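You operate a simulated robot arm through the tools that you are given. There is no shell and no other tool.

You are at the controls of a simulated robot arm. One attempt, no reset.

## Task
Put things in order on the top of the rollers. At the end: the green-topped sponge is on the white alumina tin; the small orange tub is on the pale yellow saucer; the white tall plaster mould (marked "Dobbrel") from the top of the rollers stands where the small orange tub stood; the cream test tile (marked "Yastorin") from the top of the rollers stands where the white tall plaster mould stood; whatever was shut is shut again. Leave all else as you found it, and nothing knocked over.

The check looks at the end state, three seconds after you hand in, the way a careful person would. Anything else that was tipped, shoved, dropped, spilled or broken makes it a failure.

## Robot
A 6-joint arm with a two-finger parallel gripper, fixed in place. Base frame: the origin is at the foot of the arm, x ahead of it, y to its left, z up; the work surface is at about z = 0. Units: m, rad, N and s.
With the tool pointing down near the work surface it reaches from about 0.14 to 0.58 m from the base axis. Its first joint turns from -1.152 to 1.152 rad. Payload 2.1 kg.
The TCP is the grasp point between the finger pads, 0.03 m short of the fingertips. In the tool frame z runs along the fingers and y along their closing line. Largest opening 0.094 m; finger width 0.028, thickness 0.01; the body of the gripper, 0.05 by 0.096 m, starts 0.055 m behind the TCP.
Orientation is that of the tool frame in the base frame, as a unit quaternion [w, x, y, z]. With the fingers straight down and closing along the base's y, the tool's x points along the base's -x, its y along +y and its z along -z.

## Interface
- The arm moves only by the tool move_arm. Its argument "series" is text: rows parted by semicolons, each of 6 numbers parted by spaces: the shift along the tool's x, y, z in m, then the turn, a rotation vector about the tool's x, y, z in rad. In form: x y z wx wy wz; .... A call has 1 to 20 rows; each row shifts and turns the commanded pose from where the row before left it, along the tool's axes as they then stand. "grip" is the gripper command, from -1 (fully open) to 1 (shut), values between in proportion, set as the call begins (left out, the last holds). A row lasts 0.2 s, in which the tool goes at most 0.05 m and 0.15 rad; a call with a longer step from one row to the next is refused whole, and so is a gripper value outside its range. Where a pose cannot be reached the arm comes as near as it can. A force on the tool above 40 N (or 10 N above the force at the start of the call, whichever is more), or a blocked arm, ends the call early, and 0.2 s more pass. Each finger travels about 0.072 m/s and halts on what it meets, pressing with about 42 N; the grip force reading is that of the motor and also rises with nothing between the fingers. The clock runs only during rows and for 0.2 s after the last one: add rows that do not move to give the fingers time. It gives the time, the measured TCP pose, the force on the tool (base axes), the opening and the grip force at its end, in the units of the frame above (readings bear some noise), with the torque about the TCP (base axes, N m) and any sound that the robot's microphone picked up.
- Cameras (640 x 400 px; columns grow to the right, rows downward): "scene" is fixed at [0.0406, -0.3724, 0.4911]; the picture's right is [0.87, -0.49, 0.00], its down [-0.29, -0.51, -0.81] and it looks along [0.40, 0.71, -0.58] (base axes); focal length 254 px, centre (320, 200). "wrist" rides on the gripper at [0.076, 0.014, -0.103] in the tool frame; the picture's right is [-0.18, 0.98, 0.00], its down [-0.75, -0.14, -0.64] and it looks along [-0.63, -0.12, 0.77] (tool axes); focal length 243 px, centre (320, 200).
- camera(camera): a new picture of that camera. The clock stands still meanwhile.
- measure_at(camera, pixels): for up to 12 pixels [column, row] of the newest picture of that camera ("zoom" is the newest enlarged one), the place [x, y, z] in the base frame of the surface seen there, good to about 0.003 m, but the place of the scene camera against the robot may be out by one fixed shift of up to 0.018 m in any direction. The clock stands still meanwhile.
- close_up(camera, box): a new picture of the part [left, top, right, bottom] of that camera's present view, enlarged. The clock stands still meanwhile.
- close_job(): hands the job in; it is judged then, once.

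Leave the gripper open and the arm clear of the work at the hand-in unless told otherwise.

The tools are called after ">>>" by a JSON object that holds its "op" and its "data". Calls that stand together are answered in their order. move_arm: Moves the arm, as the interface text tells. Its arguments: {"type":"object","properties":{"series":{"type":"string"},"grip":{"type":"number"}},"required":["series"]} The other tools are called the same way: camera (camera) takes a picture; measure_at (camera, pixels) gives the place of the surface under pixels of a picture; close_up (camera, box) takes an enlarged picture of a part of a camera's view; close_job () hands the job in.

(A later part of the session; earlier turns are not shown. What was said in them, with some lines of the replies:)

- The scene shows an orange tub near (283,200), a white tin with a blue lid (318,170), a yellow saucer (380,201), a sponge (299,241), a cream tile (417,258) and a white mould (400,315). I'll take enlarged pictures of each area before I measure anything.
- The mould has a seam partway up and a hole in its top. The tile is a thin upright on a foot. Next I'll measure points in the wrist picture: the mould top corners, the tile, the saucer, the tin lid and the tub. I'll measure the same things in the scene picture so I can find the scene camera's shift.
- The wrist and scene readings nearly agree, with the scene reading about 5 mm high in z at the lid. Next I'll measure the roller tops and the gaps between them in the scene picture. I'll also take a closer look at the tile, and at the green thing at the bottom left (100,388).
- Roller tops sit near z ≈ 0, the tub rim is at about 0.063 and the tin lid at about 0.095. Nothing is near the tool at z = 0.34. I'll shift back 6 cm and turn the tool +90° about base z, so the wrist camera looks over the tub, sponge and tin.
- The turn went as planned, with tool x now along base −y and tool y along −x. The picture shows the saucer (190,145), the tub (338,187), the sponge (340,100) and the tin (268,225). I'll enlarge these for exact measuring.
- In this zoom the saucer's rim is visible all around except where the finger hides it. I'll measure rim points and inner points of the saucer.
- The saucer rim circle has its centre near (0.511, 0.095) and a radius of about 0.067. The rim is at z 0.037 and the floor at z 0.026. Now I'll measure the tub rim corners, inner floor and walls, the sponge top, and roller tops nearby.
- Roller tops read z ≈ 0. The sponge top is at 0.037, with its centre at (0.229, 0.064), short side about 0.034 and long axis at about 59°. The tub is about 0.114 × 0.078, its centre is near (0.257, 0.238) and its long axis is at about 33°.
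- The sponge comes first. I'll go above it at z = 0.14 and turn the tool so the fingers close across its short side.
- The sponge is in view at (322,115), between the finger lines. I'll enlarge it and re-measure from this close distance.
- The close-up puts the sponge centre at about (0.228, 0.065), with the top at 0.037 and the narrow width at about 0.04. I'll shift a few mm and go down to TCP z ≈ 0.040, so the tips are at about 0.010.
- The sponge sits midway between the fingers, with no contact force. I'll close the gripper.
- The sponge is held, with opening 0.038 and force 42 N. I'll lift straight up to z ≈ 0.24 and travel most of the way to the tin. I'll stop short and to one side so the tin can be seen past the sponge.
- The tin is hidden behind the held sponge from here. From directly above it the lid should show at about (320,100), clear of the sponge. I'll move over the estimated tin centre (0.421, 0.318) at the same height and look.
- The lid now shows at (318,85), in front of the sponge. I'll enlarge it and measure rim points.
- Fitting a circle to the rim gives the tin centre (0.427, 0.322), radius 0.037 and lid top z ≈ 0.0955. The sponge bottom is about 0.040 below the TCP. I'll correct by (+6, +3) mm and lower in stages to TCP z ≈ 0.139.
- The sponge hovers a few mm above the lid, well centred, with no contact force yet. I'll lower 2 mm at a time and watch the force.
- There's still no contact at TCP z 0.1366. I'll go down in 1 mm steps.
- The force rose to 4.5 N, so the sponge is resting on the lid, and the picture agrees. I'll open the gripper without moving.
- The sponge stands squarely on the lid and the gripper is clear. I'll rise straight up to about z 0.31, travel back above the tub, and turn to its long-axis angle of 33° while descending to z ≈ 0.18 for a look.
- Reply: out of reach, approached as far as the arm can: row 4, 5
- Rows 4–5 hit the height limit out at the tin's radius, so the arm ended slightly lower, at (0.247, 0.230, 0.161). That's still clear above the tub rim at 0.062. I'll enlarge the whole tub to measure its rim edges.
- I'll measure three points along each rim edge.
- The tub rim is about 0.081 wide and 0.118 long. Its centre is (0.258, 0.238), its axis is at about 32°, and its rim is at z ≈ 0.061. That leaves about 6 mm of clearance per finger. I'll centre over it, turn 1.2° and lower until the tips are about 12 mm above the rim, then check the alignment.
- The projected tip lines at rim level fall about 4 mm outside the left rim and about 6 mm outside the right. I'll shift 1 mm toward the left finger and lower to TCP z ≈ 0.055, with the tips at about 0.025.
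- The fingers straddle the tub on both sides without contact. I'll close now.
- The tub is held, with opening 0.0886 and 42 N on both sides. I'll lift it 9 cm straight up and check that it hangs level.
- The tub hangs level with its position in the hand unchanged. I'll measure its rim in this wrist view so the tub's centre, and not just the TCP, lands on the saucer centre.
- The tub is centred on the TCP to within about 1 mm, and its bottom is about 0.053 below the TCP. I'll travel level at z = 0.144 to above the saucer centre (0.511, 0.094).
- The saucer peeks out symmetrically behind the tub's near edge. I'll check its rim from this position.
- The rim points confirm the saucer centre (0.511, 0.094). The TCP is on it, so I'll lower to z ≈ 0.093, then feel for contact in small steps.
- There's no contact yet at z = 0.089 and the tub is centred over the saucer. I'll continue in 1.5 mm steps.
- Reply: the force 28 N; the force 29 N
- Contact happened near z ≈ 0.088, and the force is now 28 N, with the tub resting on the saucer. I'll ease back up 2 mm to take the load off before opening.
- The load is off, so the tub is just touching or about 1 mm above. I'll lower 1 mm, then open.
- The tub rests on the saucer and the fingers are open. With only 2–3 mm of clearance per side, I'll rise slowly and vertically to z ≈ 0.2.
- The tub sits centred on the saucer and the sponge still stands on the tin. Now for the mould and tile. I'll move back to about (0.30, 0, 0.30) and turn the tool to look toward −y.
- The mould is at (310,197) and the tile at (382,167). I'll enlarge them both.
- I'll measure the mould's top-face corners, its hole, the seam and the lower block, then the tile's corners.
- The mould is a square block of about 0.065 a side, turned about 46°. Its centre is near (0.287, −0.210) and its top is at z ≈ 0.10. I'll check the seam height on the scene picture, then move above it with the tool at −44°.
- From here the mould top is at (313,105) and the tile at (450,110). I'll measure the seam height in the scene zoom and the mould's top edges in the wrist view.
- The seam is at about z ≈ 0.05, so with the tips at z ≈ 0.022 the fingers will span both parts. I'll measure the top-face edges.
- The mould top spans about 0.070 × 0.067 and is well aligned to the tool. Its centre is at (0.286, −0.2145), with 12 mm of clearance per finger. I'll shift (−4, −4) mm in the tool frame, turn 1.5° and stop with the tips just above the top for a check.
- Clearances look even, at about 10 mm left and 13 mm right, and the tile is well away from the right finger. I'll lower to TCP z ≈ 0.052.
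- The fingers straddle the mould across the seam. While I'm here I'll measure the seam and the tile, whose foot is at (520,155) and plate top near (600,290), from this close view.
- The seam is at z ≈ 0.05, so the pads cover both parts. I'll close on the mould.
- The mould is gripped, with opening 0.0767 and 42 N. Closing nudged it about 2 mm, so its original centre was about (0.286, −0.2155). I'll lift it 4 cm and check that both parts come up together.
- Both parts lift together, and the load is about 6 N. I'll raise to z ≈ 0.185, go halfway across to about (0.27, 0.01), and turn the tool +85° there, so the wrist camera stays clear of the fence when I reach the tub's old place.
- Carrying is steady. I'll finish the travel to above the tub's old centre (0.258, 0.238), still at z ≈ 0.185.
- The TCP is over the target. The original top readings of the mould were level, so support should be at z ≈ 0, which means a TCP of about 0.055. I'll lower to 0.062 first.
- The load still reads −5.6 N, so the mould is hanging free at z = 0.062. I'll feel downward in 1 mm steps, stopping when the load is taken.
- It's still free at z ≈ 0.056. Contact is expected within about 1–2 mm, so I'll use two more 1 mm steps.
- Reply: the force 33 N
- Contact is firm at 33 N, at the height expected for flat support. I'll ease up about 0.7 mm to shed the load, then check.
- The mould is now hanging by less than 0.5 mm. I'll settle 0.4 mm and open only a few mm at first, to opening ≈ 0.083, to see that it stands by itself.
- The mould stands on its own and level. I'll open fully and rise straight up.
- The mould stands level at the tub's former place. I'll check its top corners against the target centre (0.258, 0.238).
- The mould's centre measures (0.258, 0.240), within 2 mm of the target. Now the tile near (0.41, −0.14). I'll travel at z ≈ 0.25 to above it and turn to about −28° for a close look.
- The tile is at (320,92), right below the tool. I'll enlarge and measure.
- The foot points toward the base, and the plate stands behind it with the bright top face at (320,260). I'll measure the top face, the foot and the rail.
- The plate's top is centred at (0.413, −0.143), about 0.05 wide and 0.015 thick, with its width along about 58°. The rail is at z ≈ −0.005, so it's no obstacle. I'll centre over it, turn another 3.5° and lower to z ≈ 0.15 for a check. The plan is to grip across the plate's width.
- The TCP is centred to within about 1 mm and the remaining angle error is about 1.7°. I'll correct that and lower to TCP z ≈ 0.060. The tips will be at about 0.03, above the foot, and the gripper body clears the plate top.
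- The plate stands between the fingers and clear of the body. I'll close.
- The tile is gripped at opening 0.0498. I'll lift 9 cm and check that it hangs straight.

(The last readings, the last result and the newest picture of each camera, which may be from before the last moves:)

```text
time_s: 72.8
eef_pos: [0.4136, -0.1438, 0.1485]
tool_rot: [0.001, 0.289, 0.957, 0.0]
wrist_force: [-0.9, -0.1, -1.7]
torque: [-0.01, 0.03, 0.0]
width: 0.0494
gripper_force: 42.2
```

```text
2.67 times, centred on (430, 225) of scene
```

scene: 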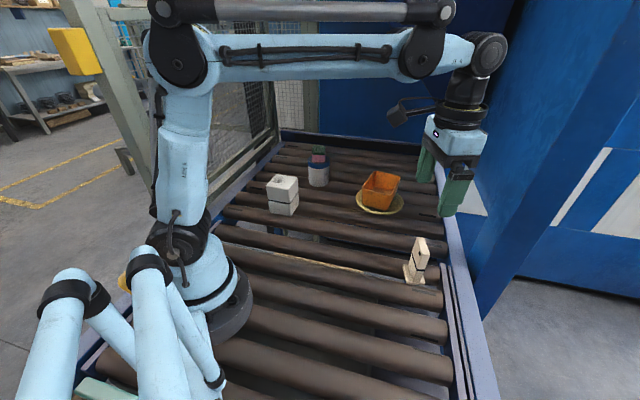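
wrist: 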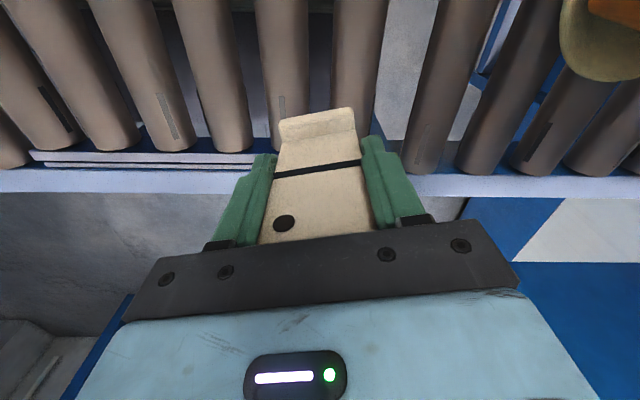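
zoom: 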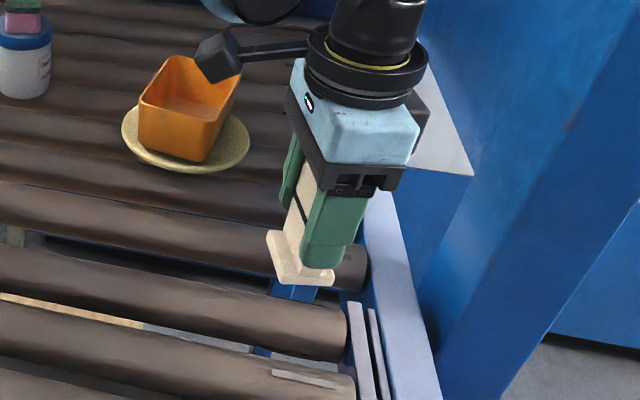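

The tile hangs straight, with a load of about 2 N. I'll travel level to the mould's former centre (0.286, −0.2155), then lower to z ≈ 0.066.

>>> {"op": "move_arm", "data": {"series": "0.0134 -0.026 0 0 0 0; 0.0134 -0.026 0 0 0 0; 0.0134 -0.026 0 0 0 0; 0.0134 -0.026 0 0 0 0; 0.0133 -0.026 0 0 0 0; 0 0 0 0 0 0; 0 0 0 0 0 0", "grip": 1}}

>>> {"op": "camera", "data": {"camera": "wrist"}}

>>> {"op": "camera", "data": {"camera": "scene"}}

```text
time_s: 74.4
eef_pos: [0.2858, -0.2156, 0.1475]
tool_rot: [0.0, 0.289, 0.957, 0.0]
wrist_force: [-0.1, -0.2, -2.1]
torque: [-0.01, 0.0, -0.01]
width: 0.0497
gripper_force: 42.0
```

```text
taken
```

wrist: 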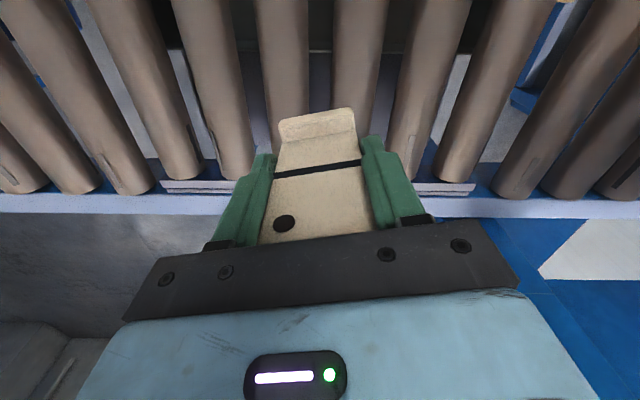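

```text
taken
```

scene: 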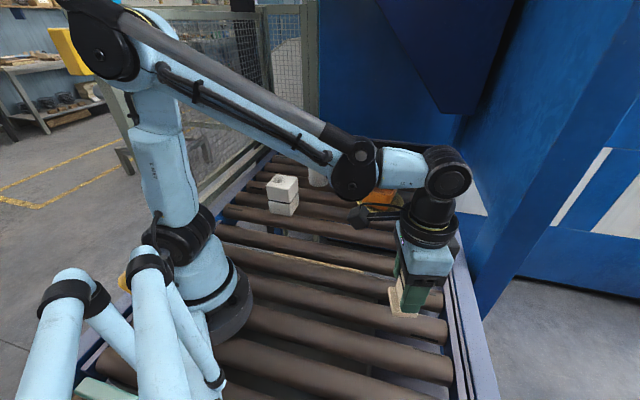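

I'm over the target. I'll lower to z ≈ 0.064, about 5 mm above the expected contact.

>>> {"op": "move_arm", "data": {"series": "0 0 0.025 0 0 0; 0 0 0.025 0 0 0; 0 0 0.02 0 0 0; 0 0 0.013 0 0 0; 0 0 0 0 0 0; 0 0 0 0 0 0", "grip": 1}}

>>> {"op": "close_up", "data": {"camera": "scene", "box": [340, 230, 460, 370]}}

```text
time_s: 75.8
eef_pos: [0.2869, -0.2134, 0.064]
tool_rot: [0.001, 0.289, 0.957, 0.0]
wrist_force: [0.2, -0.6, -1.0]
torque: [0.05, -0.01, 0.0]
width: 0.0496
gripper_force: 42.4
```

```text
2.86 times, centred on (400, 300) of scene
```

zoom: 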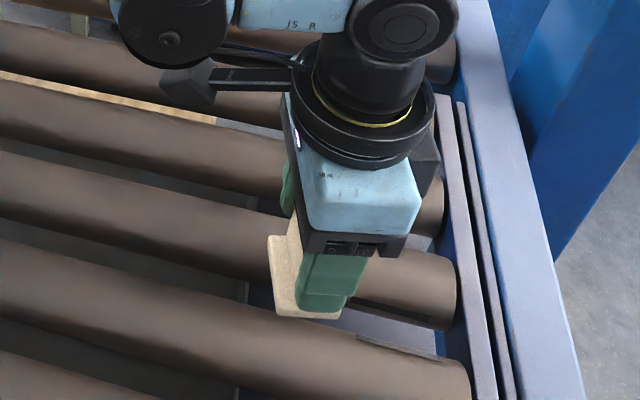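

It's still free. I'll step down in 1 mm increments and watch the force.

>>> {"op": "move_arm", "data": {"series": "0 0 0.0012 0 0 0; 0 0 0.0012 0 0 0; 0 0 0.0012 0 0 0; 0 0 0 0 0 0", "grip": 1}}

```text
time_s: 76.8
eef_pos: [0.2857, -0.2154, 0.0615]
tool_rot: [0.001, 0.289, 0.957, -0.001]
wrist_force: [-0.3, 0.5, -2.1]
torque: [-0.06, 0.01, -0.02]
width: 0.0494
gripper_force: 41.7
```

>>> {"op": "move_arm", "data": {"series": "0 0 0.001 0 0 0; 0 0 0 0 0 0", "grip": 1}}

>>> {"op": "move_arm", "data": {"series": "0 0 0.0007 0 0 0; 0 0 0 0 0 0", "grip": 1}}

```text
time_s: 77.4
eef_pos: [0.2856, -0.2149, 0.0601]
tool_rot: [0.002, 0.289, 0.957, 0.0]
wrist_force: [0.4, -0.4, -1.1]
torque: [0.03, -0.01, -0.01]
width: 0.0498
gripper_force: 41.9
```

```text
time_s: 78.0
eef_pos: [0.286, -0.2162, 0.0604]
tool_rot: [0.001, 0.289, 0.957, 0.0]
wrist_force: [0.7, -0.2, -1.3]
torque: [-0.01, -0.01, -0.03]
width: 0.0494
gripper_force: 42.6
```

There's no contact yet at z ≈ 0.060. I'll continue with 0.7 mm steps.

>>> {"op": "move_arm", "data": {"series": "0 0 0.0007 0 0 0; 0 0 0 0 0 0", "grip": 1}}

```text
time_s: 78.6
eef_pos: [0.2849, -0.2139, 0.0605]
tool_rot: [0.0, 0.289, 0.957, 0.0]
wrist_force: [-0.3, 0.5, -1.1]
torque: [0.0, 0.02, 0.01]
width: 0.0494
gripper_force: 41.5
```

>>> {"op": "move_arm", "data": {"series": "0 0 0.0007 0 0 0; 0 0 0 0 0 0", "grip": 1}}

```text
time_s: 79.2
eef_pos: [0.2855, -0.2145, 0.0596]
tool_rot: [0.001, 0.289, 0.957, 0.0]
wrist_force: [0.1, 0.3, 0.0]
torque: [0.02, 0.0, 0.01]
width: 0.0495
gripper_force: 42.6
```

The load dropped from about −1.5 N to about 0, so it may be just touching. One more 0.5 mm step will confirm.

>>> {"op": "move_arm", "data": {"series": "0 0 0.0005 0 0 0; 0 0 0 0 0 0", "grip": 1}}

```text
time_s: 79.8
eef_pos: [0.2859, -0.2148, 0.059]
tool_rot: [0.0, 0.289, 0.957, 0.0]
wrist_force: [-1.8, 0.5, 10.4]
torque: [0.02, -0.02, 0.0]
width: 0.0495
gripper_force: 42.3
```

Contact reads 10 N, at the expected height. I'll ease up 0.3 mm and open only slightly, to opening ≈ 0.058, to see that the tile stands.

>>> {"op": "move_arm", "data": {"series": "0 0 -0.0003 0 0 0; 0 0 0 0 0 0", "grip": 1}}

>>> {"op": "move_arm", "data": {"series": "0 0 0 0 0 0; 0 0 0 0 0 0; 0 0 0 0 0 0", "grip": -0.25}}

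>>> {"op": "camera", "data": {"camera": "wrist"}}

>>> {"op": "close_up", "data": {"camera": "scene", "box": [340, 230, 460, 370]}}

```text
time_s: 80.4
eef_pos: [0.2861, -0.2151, 0.0602]
tool_rot: [0.0, 0.289, 0.957, 0.0]
wrist_force: [-2.2, 1.9, 6.8]
torque: [0.03, 0.06, 0.0]
width: 0.0498
gripper_force: 41.6
```

```text
time_s: 81.2
eef_pos: [0.2852, -0.2149, 0.0593]
tool_rot: [0.001, 0.289, 0.957, 0.0]
wrist_force: [0.5, 0.6, 0.0]
torque: [0.02, -0.01, 0.0]
width: 0.0588
gripper_force: 0.0
```

```text
taken
```

wrist: 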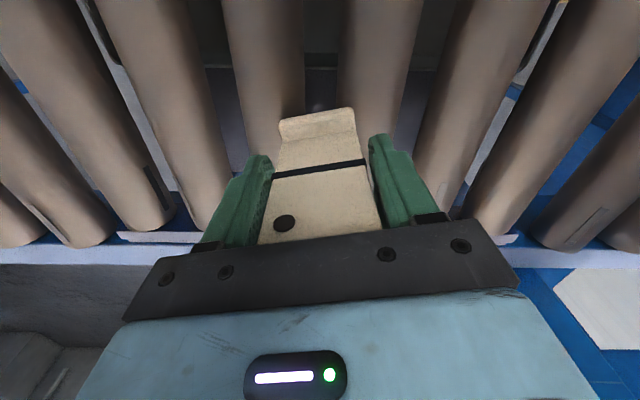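

```text
2.86 times, centred on (400, 300) of scene
```

zoom: 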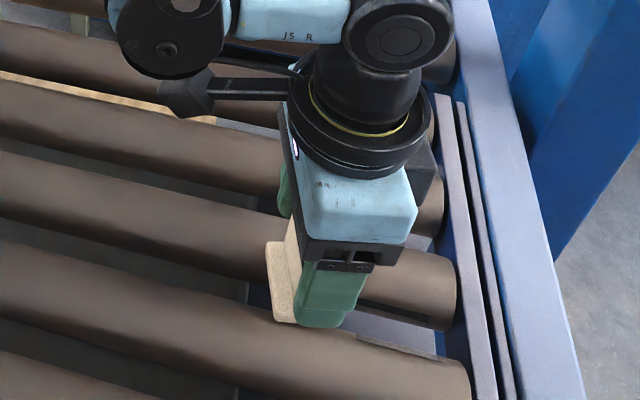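

The tile stands by itself, unchanged in view. I'll open fully and rise straight up.

>>> {"op": "move_arm", "data": {"series": "0 0 0 0 0 0; 0 0 0 0 0 0; 0 0 0 0 0 0; 0 0 -0.01 0 0 0; 0 0 -0.015 0 0 0; 0 0 -0.02 0 0 0; 0 0 -0.03 0 0 0; 0 0 -0.04 0 0 0; 0 0 -0.045 0 0 0; 0 0 0 0 0 0; 0 0 0 0 0 0", "grip": -1}}

>>> {"op": "camera", "data": {"camera": "wrist"}}

>>> {"op": "camera", "data": {"camera": "scene"}}

```text
time_s: 83.6
eef_pos: [0.2866, -0.2146, 0.2186]
tool_rot: [0.001, 0.288, 0.958, 0.0]
wrist_force: [0.1, 0.0, -0.4]
torque: [0.05, -0.02, 0.01]
width: 0.0942
gripper_force: 0.1
```

```text
taken
```

wrist: 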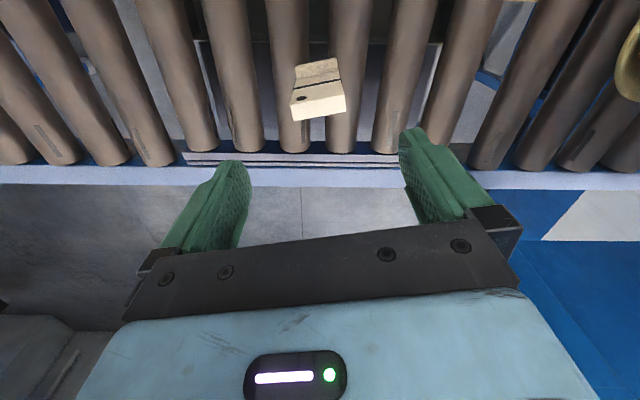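

```text
taken
```

scene: 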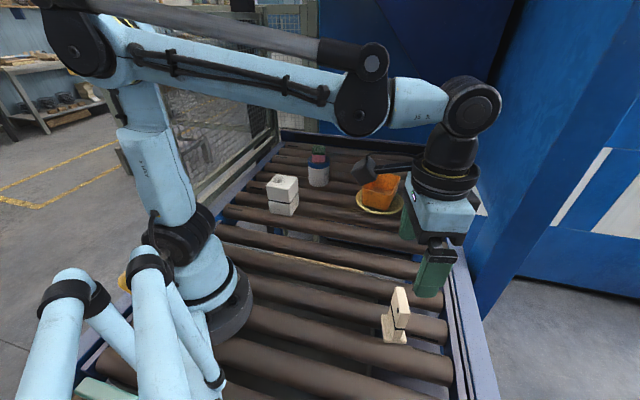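

The tile stands upright at (318,95). I'll measure its top face to check its place against (0.286, −0.2155).

>>> {"op": "close_up", "data": {"camera": "wrist", "box": [270, 45, 370, 135]}}

>>> {"op": "measure_at", "data": {"camera": "wrist", "pixels": [[293, 103], [343, 97], [296, 117], [345, 110], [319, 107], [296, 70], [337, 64]]}}

```text
4.44 times, centred on (320, 90) of wrist
```

zoom: 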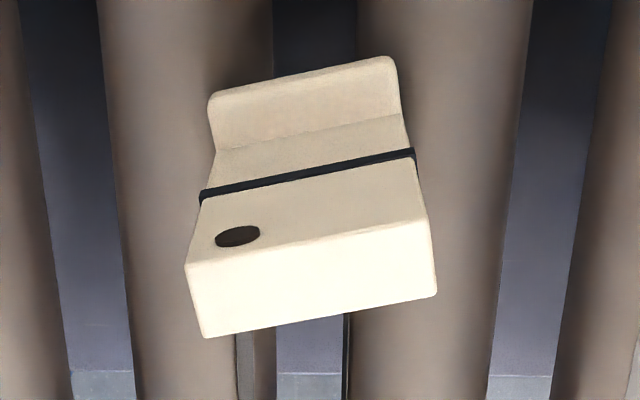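

```text
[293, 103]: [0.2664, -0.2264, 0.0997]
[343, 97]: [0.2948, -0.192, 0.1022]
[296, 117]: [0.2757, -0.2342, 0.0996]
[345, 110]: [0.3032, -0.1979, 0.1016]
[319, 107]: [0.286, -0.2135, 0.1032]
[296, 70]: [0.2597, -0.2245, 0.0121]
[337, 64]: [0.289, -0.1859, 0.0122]
```

The tile's centre is about (0.285, −0.213), within 3 mm of the mould's former centre. I'll rise and retreat the arm to roughly its starting pose, away from everything, then inspect the whole scene.

>>> {"op": "move_arm", "data": {"series": "0 0 -0.04 0 0 0; 0 0 -0.04 0 0 0; 0.01956 0.03934 -0.008 0 0 0; 0.01956 0.03934 -0.008 0 0 0; 0.01956 0.03934 -0.008 0 0 0; 0.01956 0.03934 -0.008 0 0 0; 0.01956 0.03934 -0.008 0 0 0; 0 0 0 0 0 -0.146; 0 0 0 0 0 -0.146; 0 0 0 0 0 -0.146; 0 0 0 0 0 -0.146; 0 0 0 0 0 0; 0 0 0 0 0 0", "grip": -1}}

>>> {"op": "camera", "data": {"camera": "scene"}}

>>> {"op": "close_up", "data": {"camera": "scene", "box": [240, 130, 460, 350]}}

>>> {"op": "camera", "data": {"camera": "wrist"}}

```text
time_s: 86.4
eef_pos: [0.3121, 0.0026, 0.3387]
tool_rot: [0.002, 0.0, 1.0, 0.0]
wrist_force: [0.2, 0.0, -0.8]
torque: [0.0, 0.01, 0.0]
width: 0.0944
gripper_force: 0.0
```

```text
taken
```

scene: 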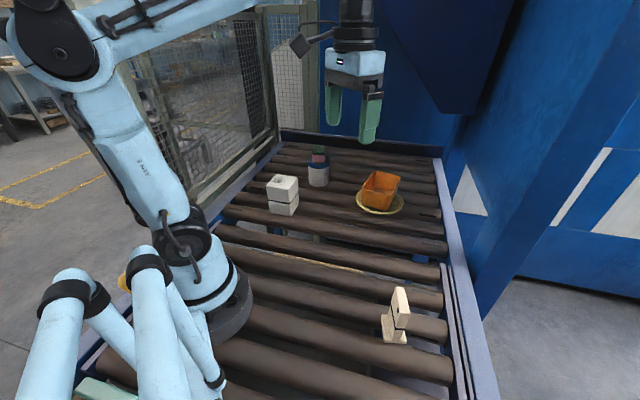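

```text
1.82 times, centred on (350, 240) of scene
```

zoom: 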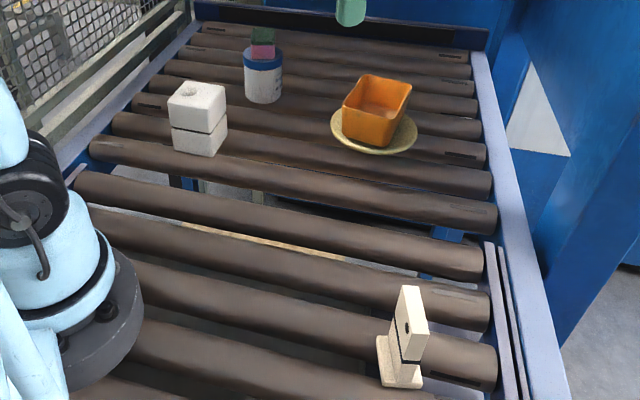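

```text
taken
```

wrist: 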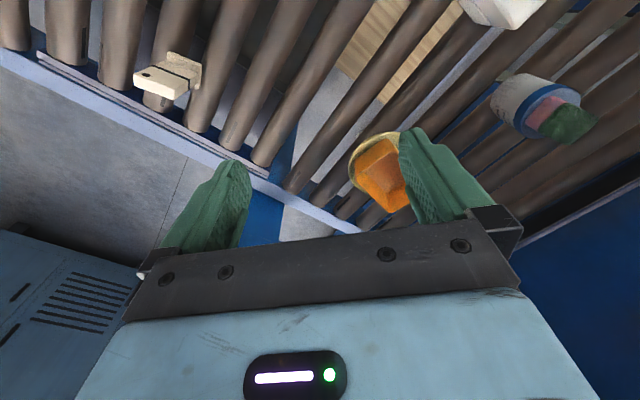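

Everything stands as asked. I'll take one last close look at the tub on the saucer and the sponge on the tin for level and stability before handing in.

>>> {"op": "close_up", "data": {"camera": "scene", "box": [295, 135, 415, 225]}}

>>> {"op": "measure_at", "data": {"camera": "zoom", "pixels": [[340, 365], [576, 305], [470, 378], [360, 275], [500, 345], [560, 220], [420, 180], [120, 220]]}}

```text
4.44 times, centred on (355, 180) of scene
```

zoom: 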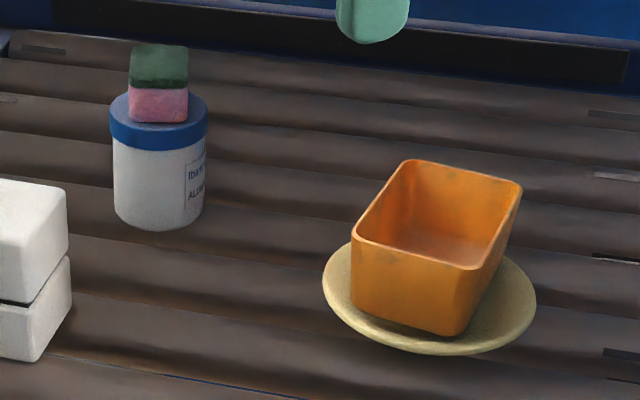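

```text
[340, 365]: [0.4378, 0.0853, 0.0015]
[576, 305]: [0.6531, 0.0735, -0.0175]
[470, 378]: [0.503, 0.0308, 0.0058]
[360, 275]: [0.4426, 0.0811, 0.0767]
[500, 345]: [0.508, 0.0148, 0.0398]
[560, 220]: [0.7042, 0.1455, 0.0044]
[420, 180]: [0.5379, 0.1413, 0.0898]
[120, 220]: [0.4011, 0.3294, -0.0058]
```

The final pictures show:
- The sponge is on the tin, and the tin's lid is still on.
- The tub sits level and centred on the saucer.
- The mould stands in the tub's old place.
- The tile stands in the mould's old place.

The gripper is open and the arm is clear at about its starting pose, so I'm handing in.

>>> {"op": "close_job", "data": {}}

```text
The job is handed in.
```

I've handed the job in. All four things are where you asked, and the last pictures showed nothing tipped or knocked over. I haven't seen the result of the check.

- **Sponge:** it is on the white alumina tin. The tin's lid was never opened.
- **Orange tub:** it sits level and centred on the pale yellow saucer.
- **Plaster mould:** it stands within about 2 mm of where the tub's centre was. I turned it about 85° on the way to keep the wrist camera clear of the fence.
- **Test tile:** it stands within about 3 mm of where the mould's centre was, facing nearly the way it did before.

I set the tub and the mould down harder than I meant to. The force reached about 28 N on the tub and 33 N on the mould before I eased off, and neither showed any damage or shift.

I picked out the mould and the tile by their look. I did not read the "Dobbrel" or "Yastorin" marks on them.

The gripper is open and the arm is back near its starting pose, clear of the work.
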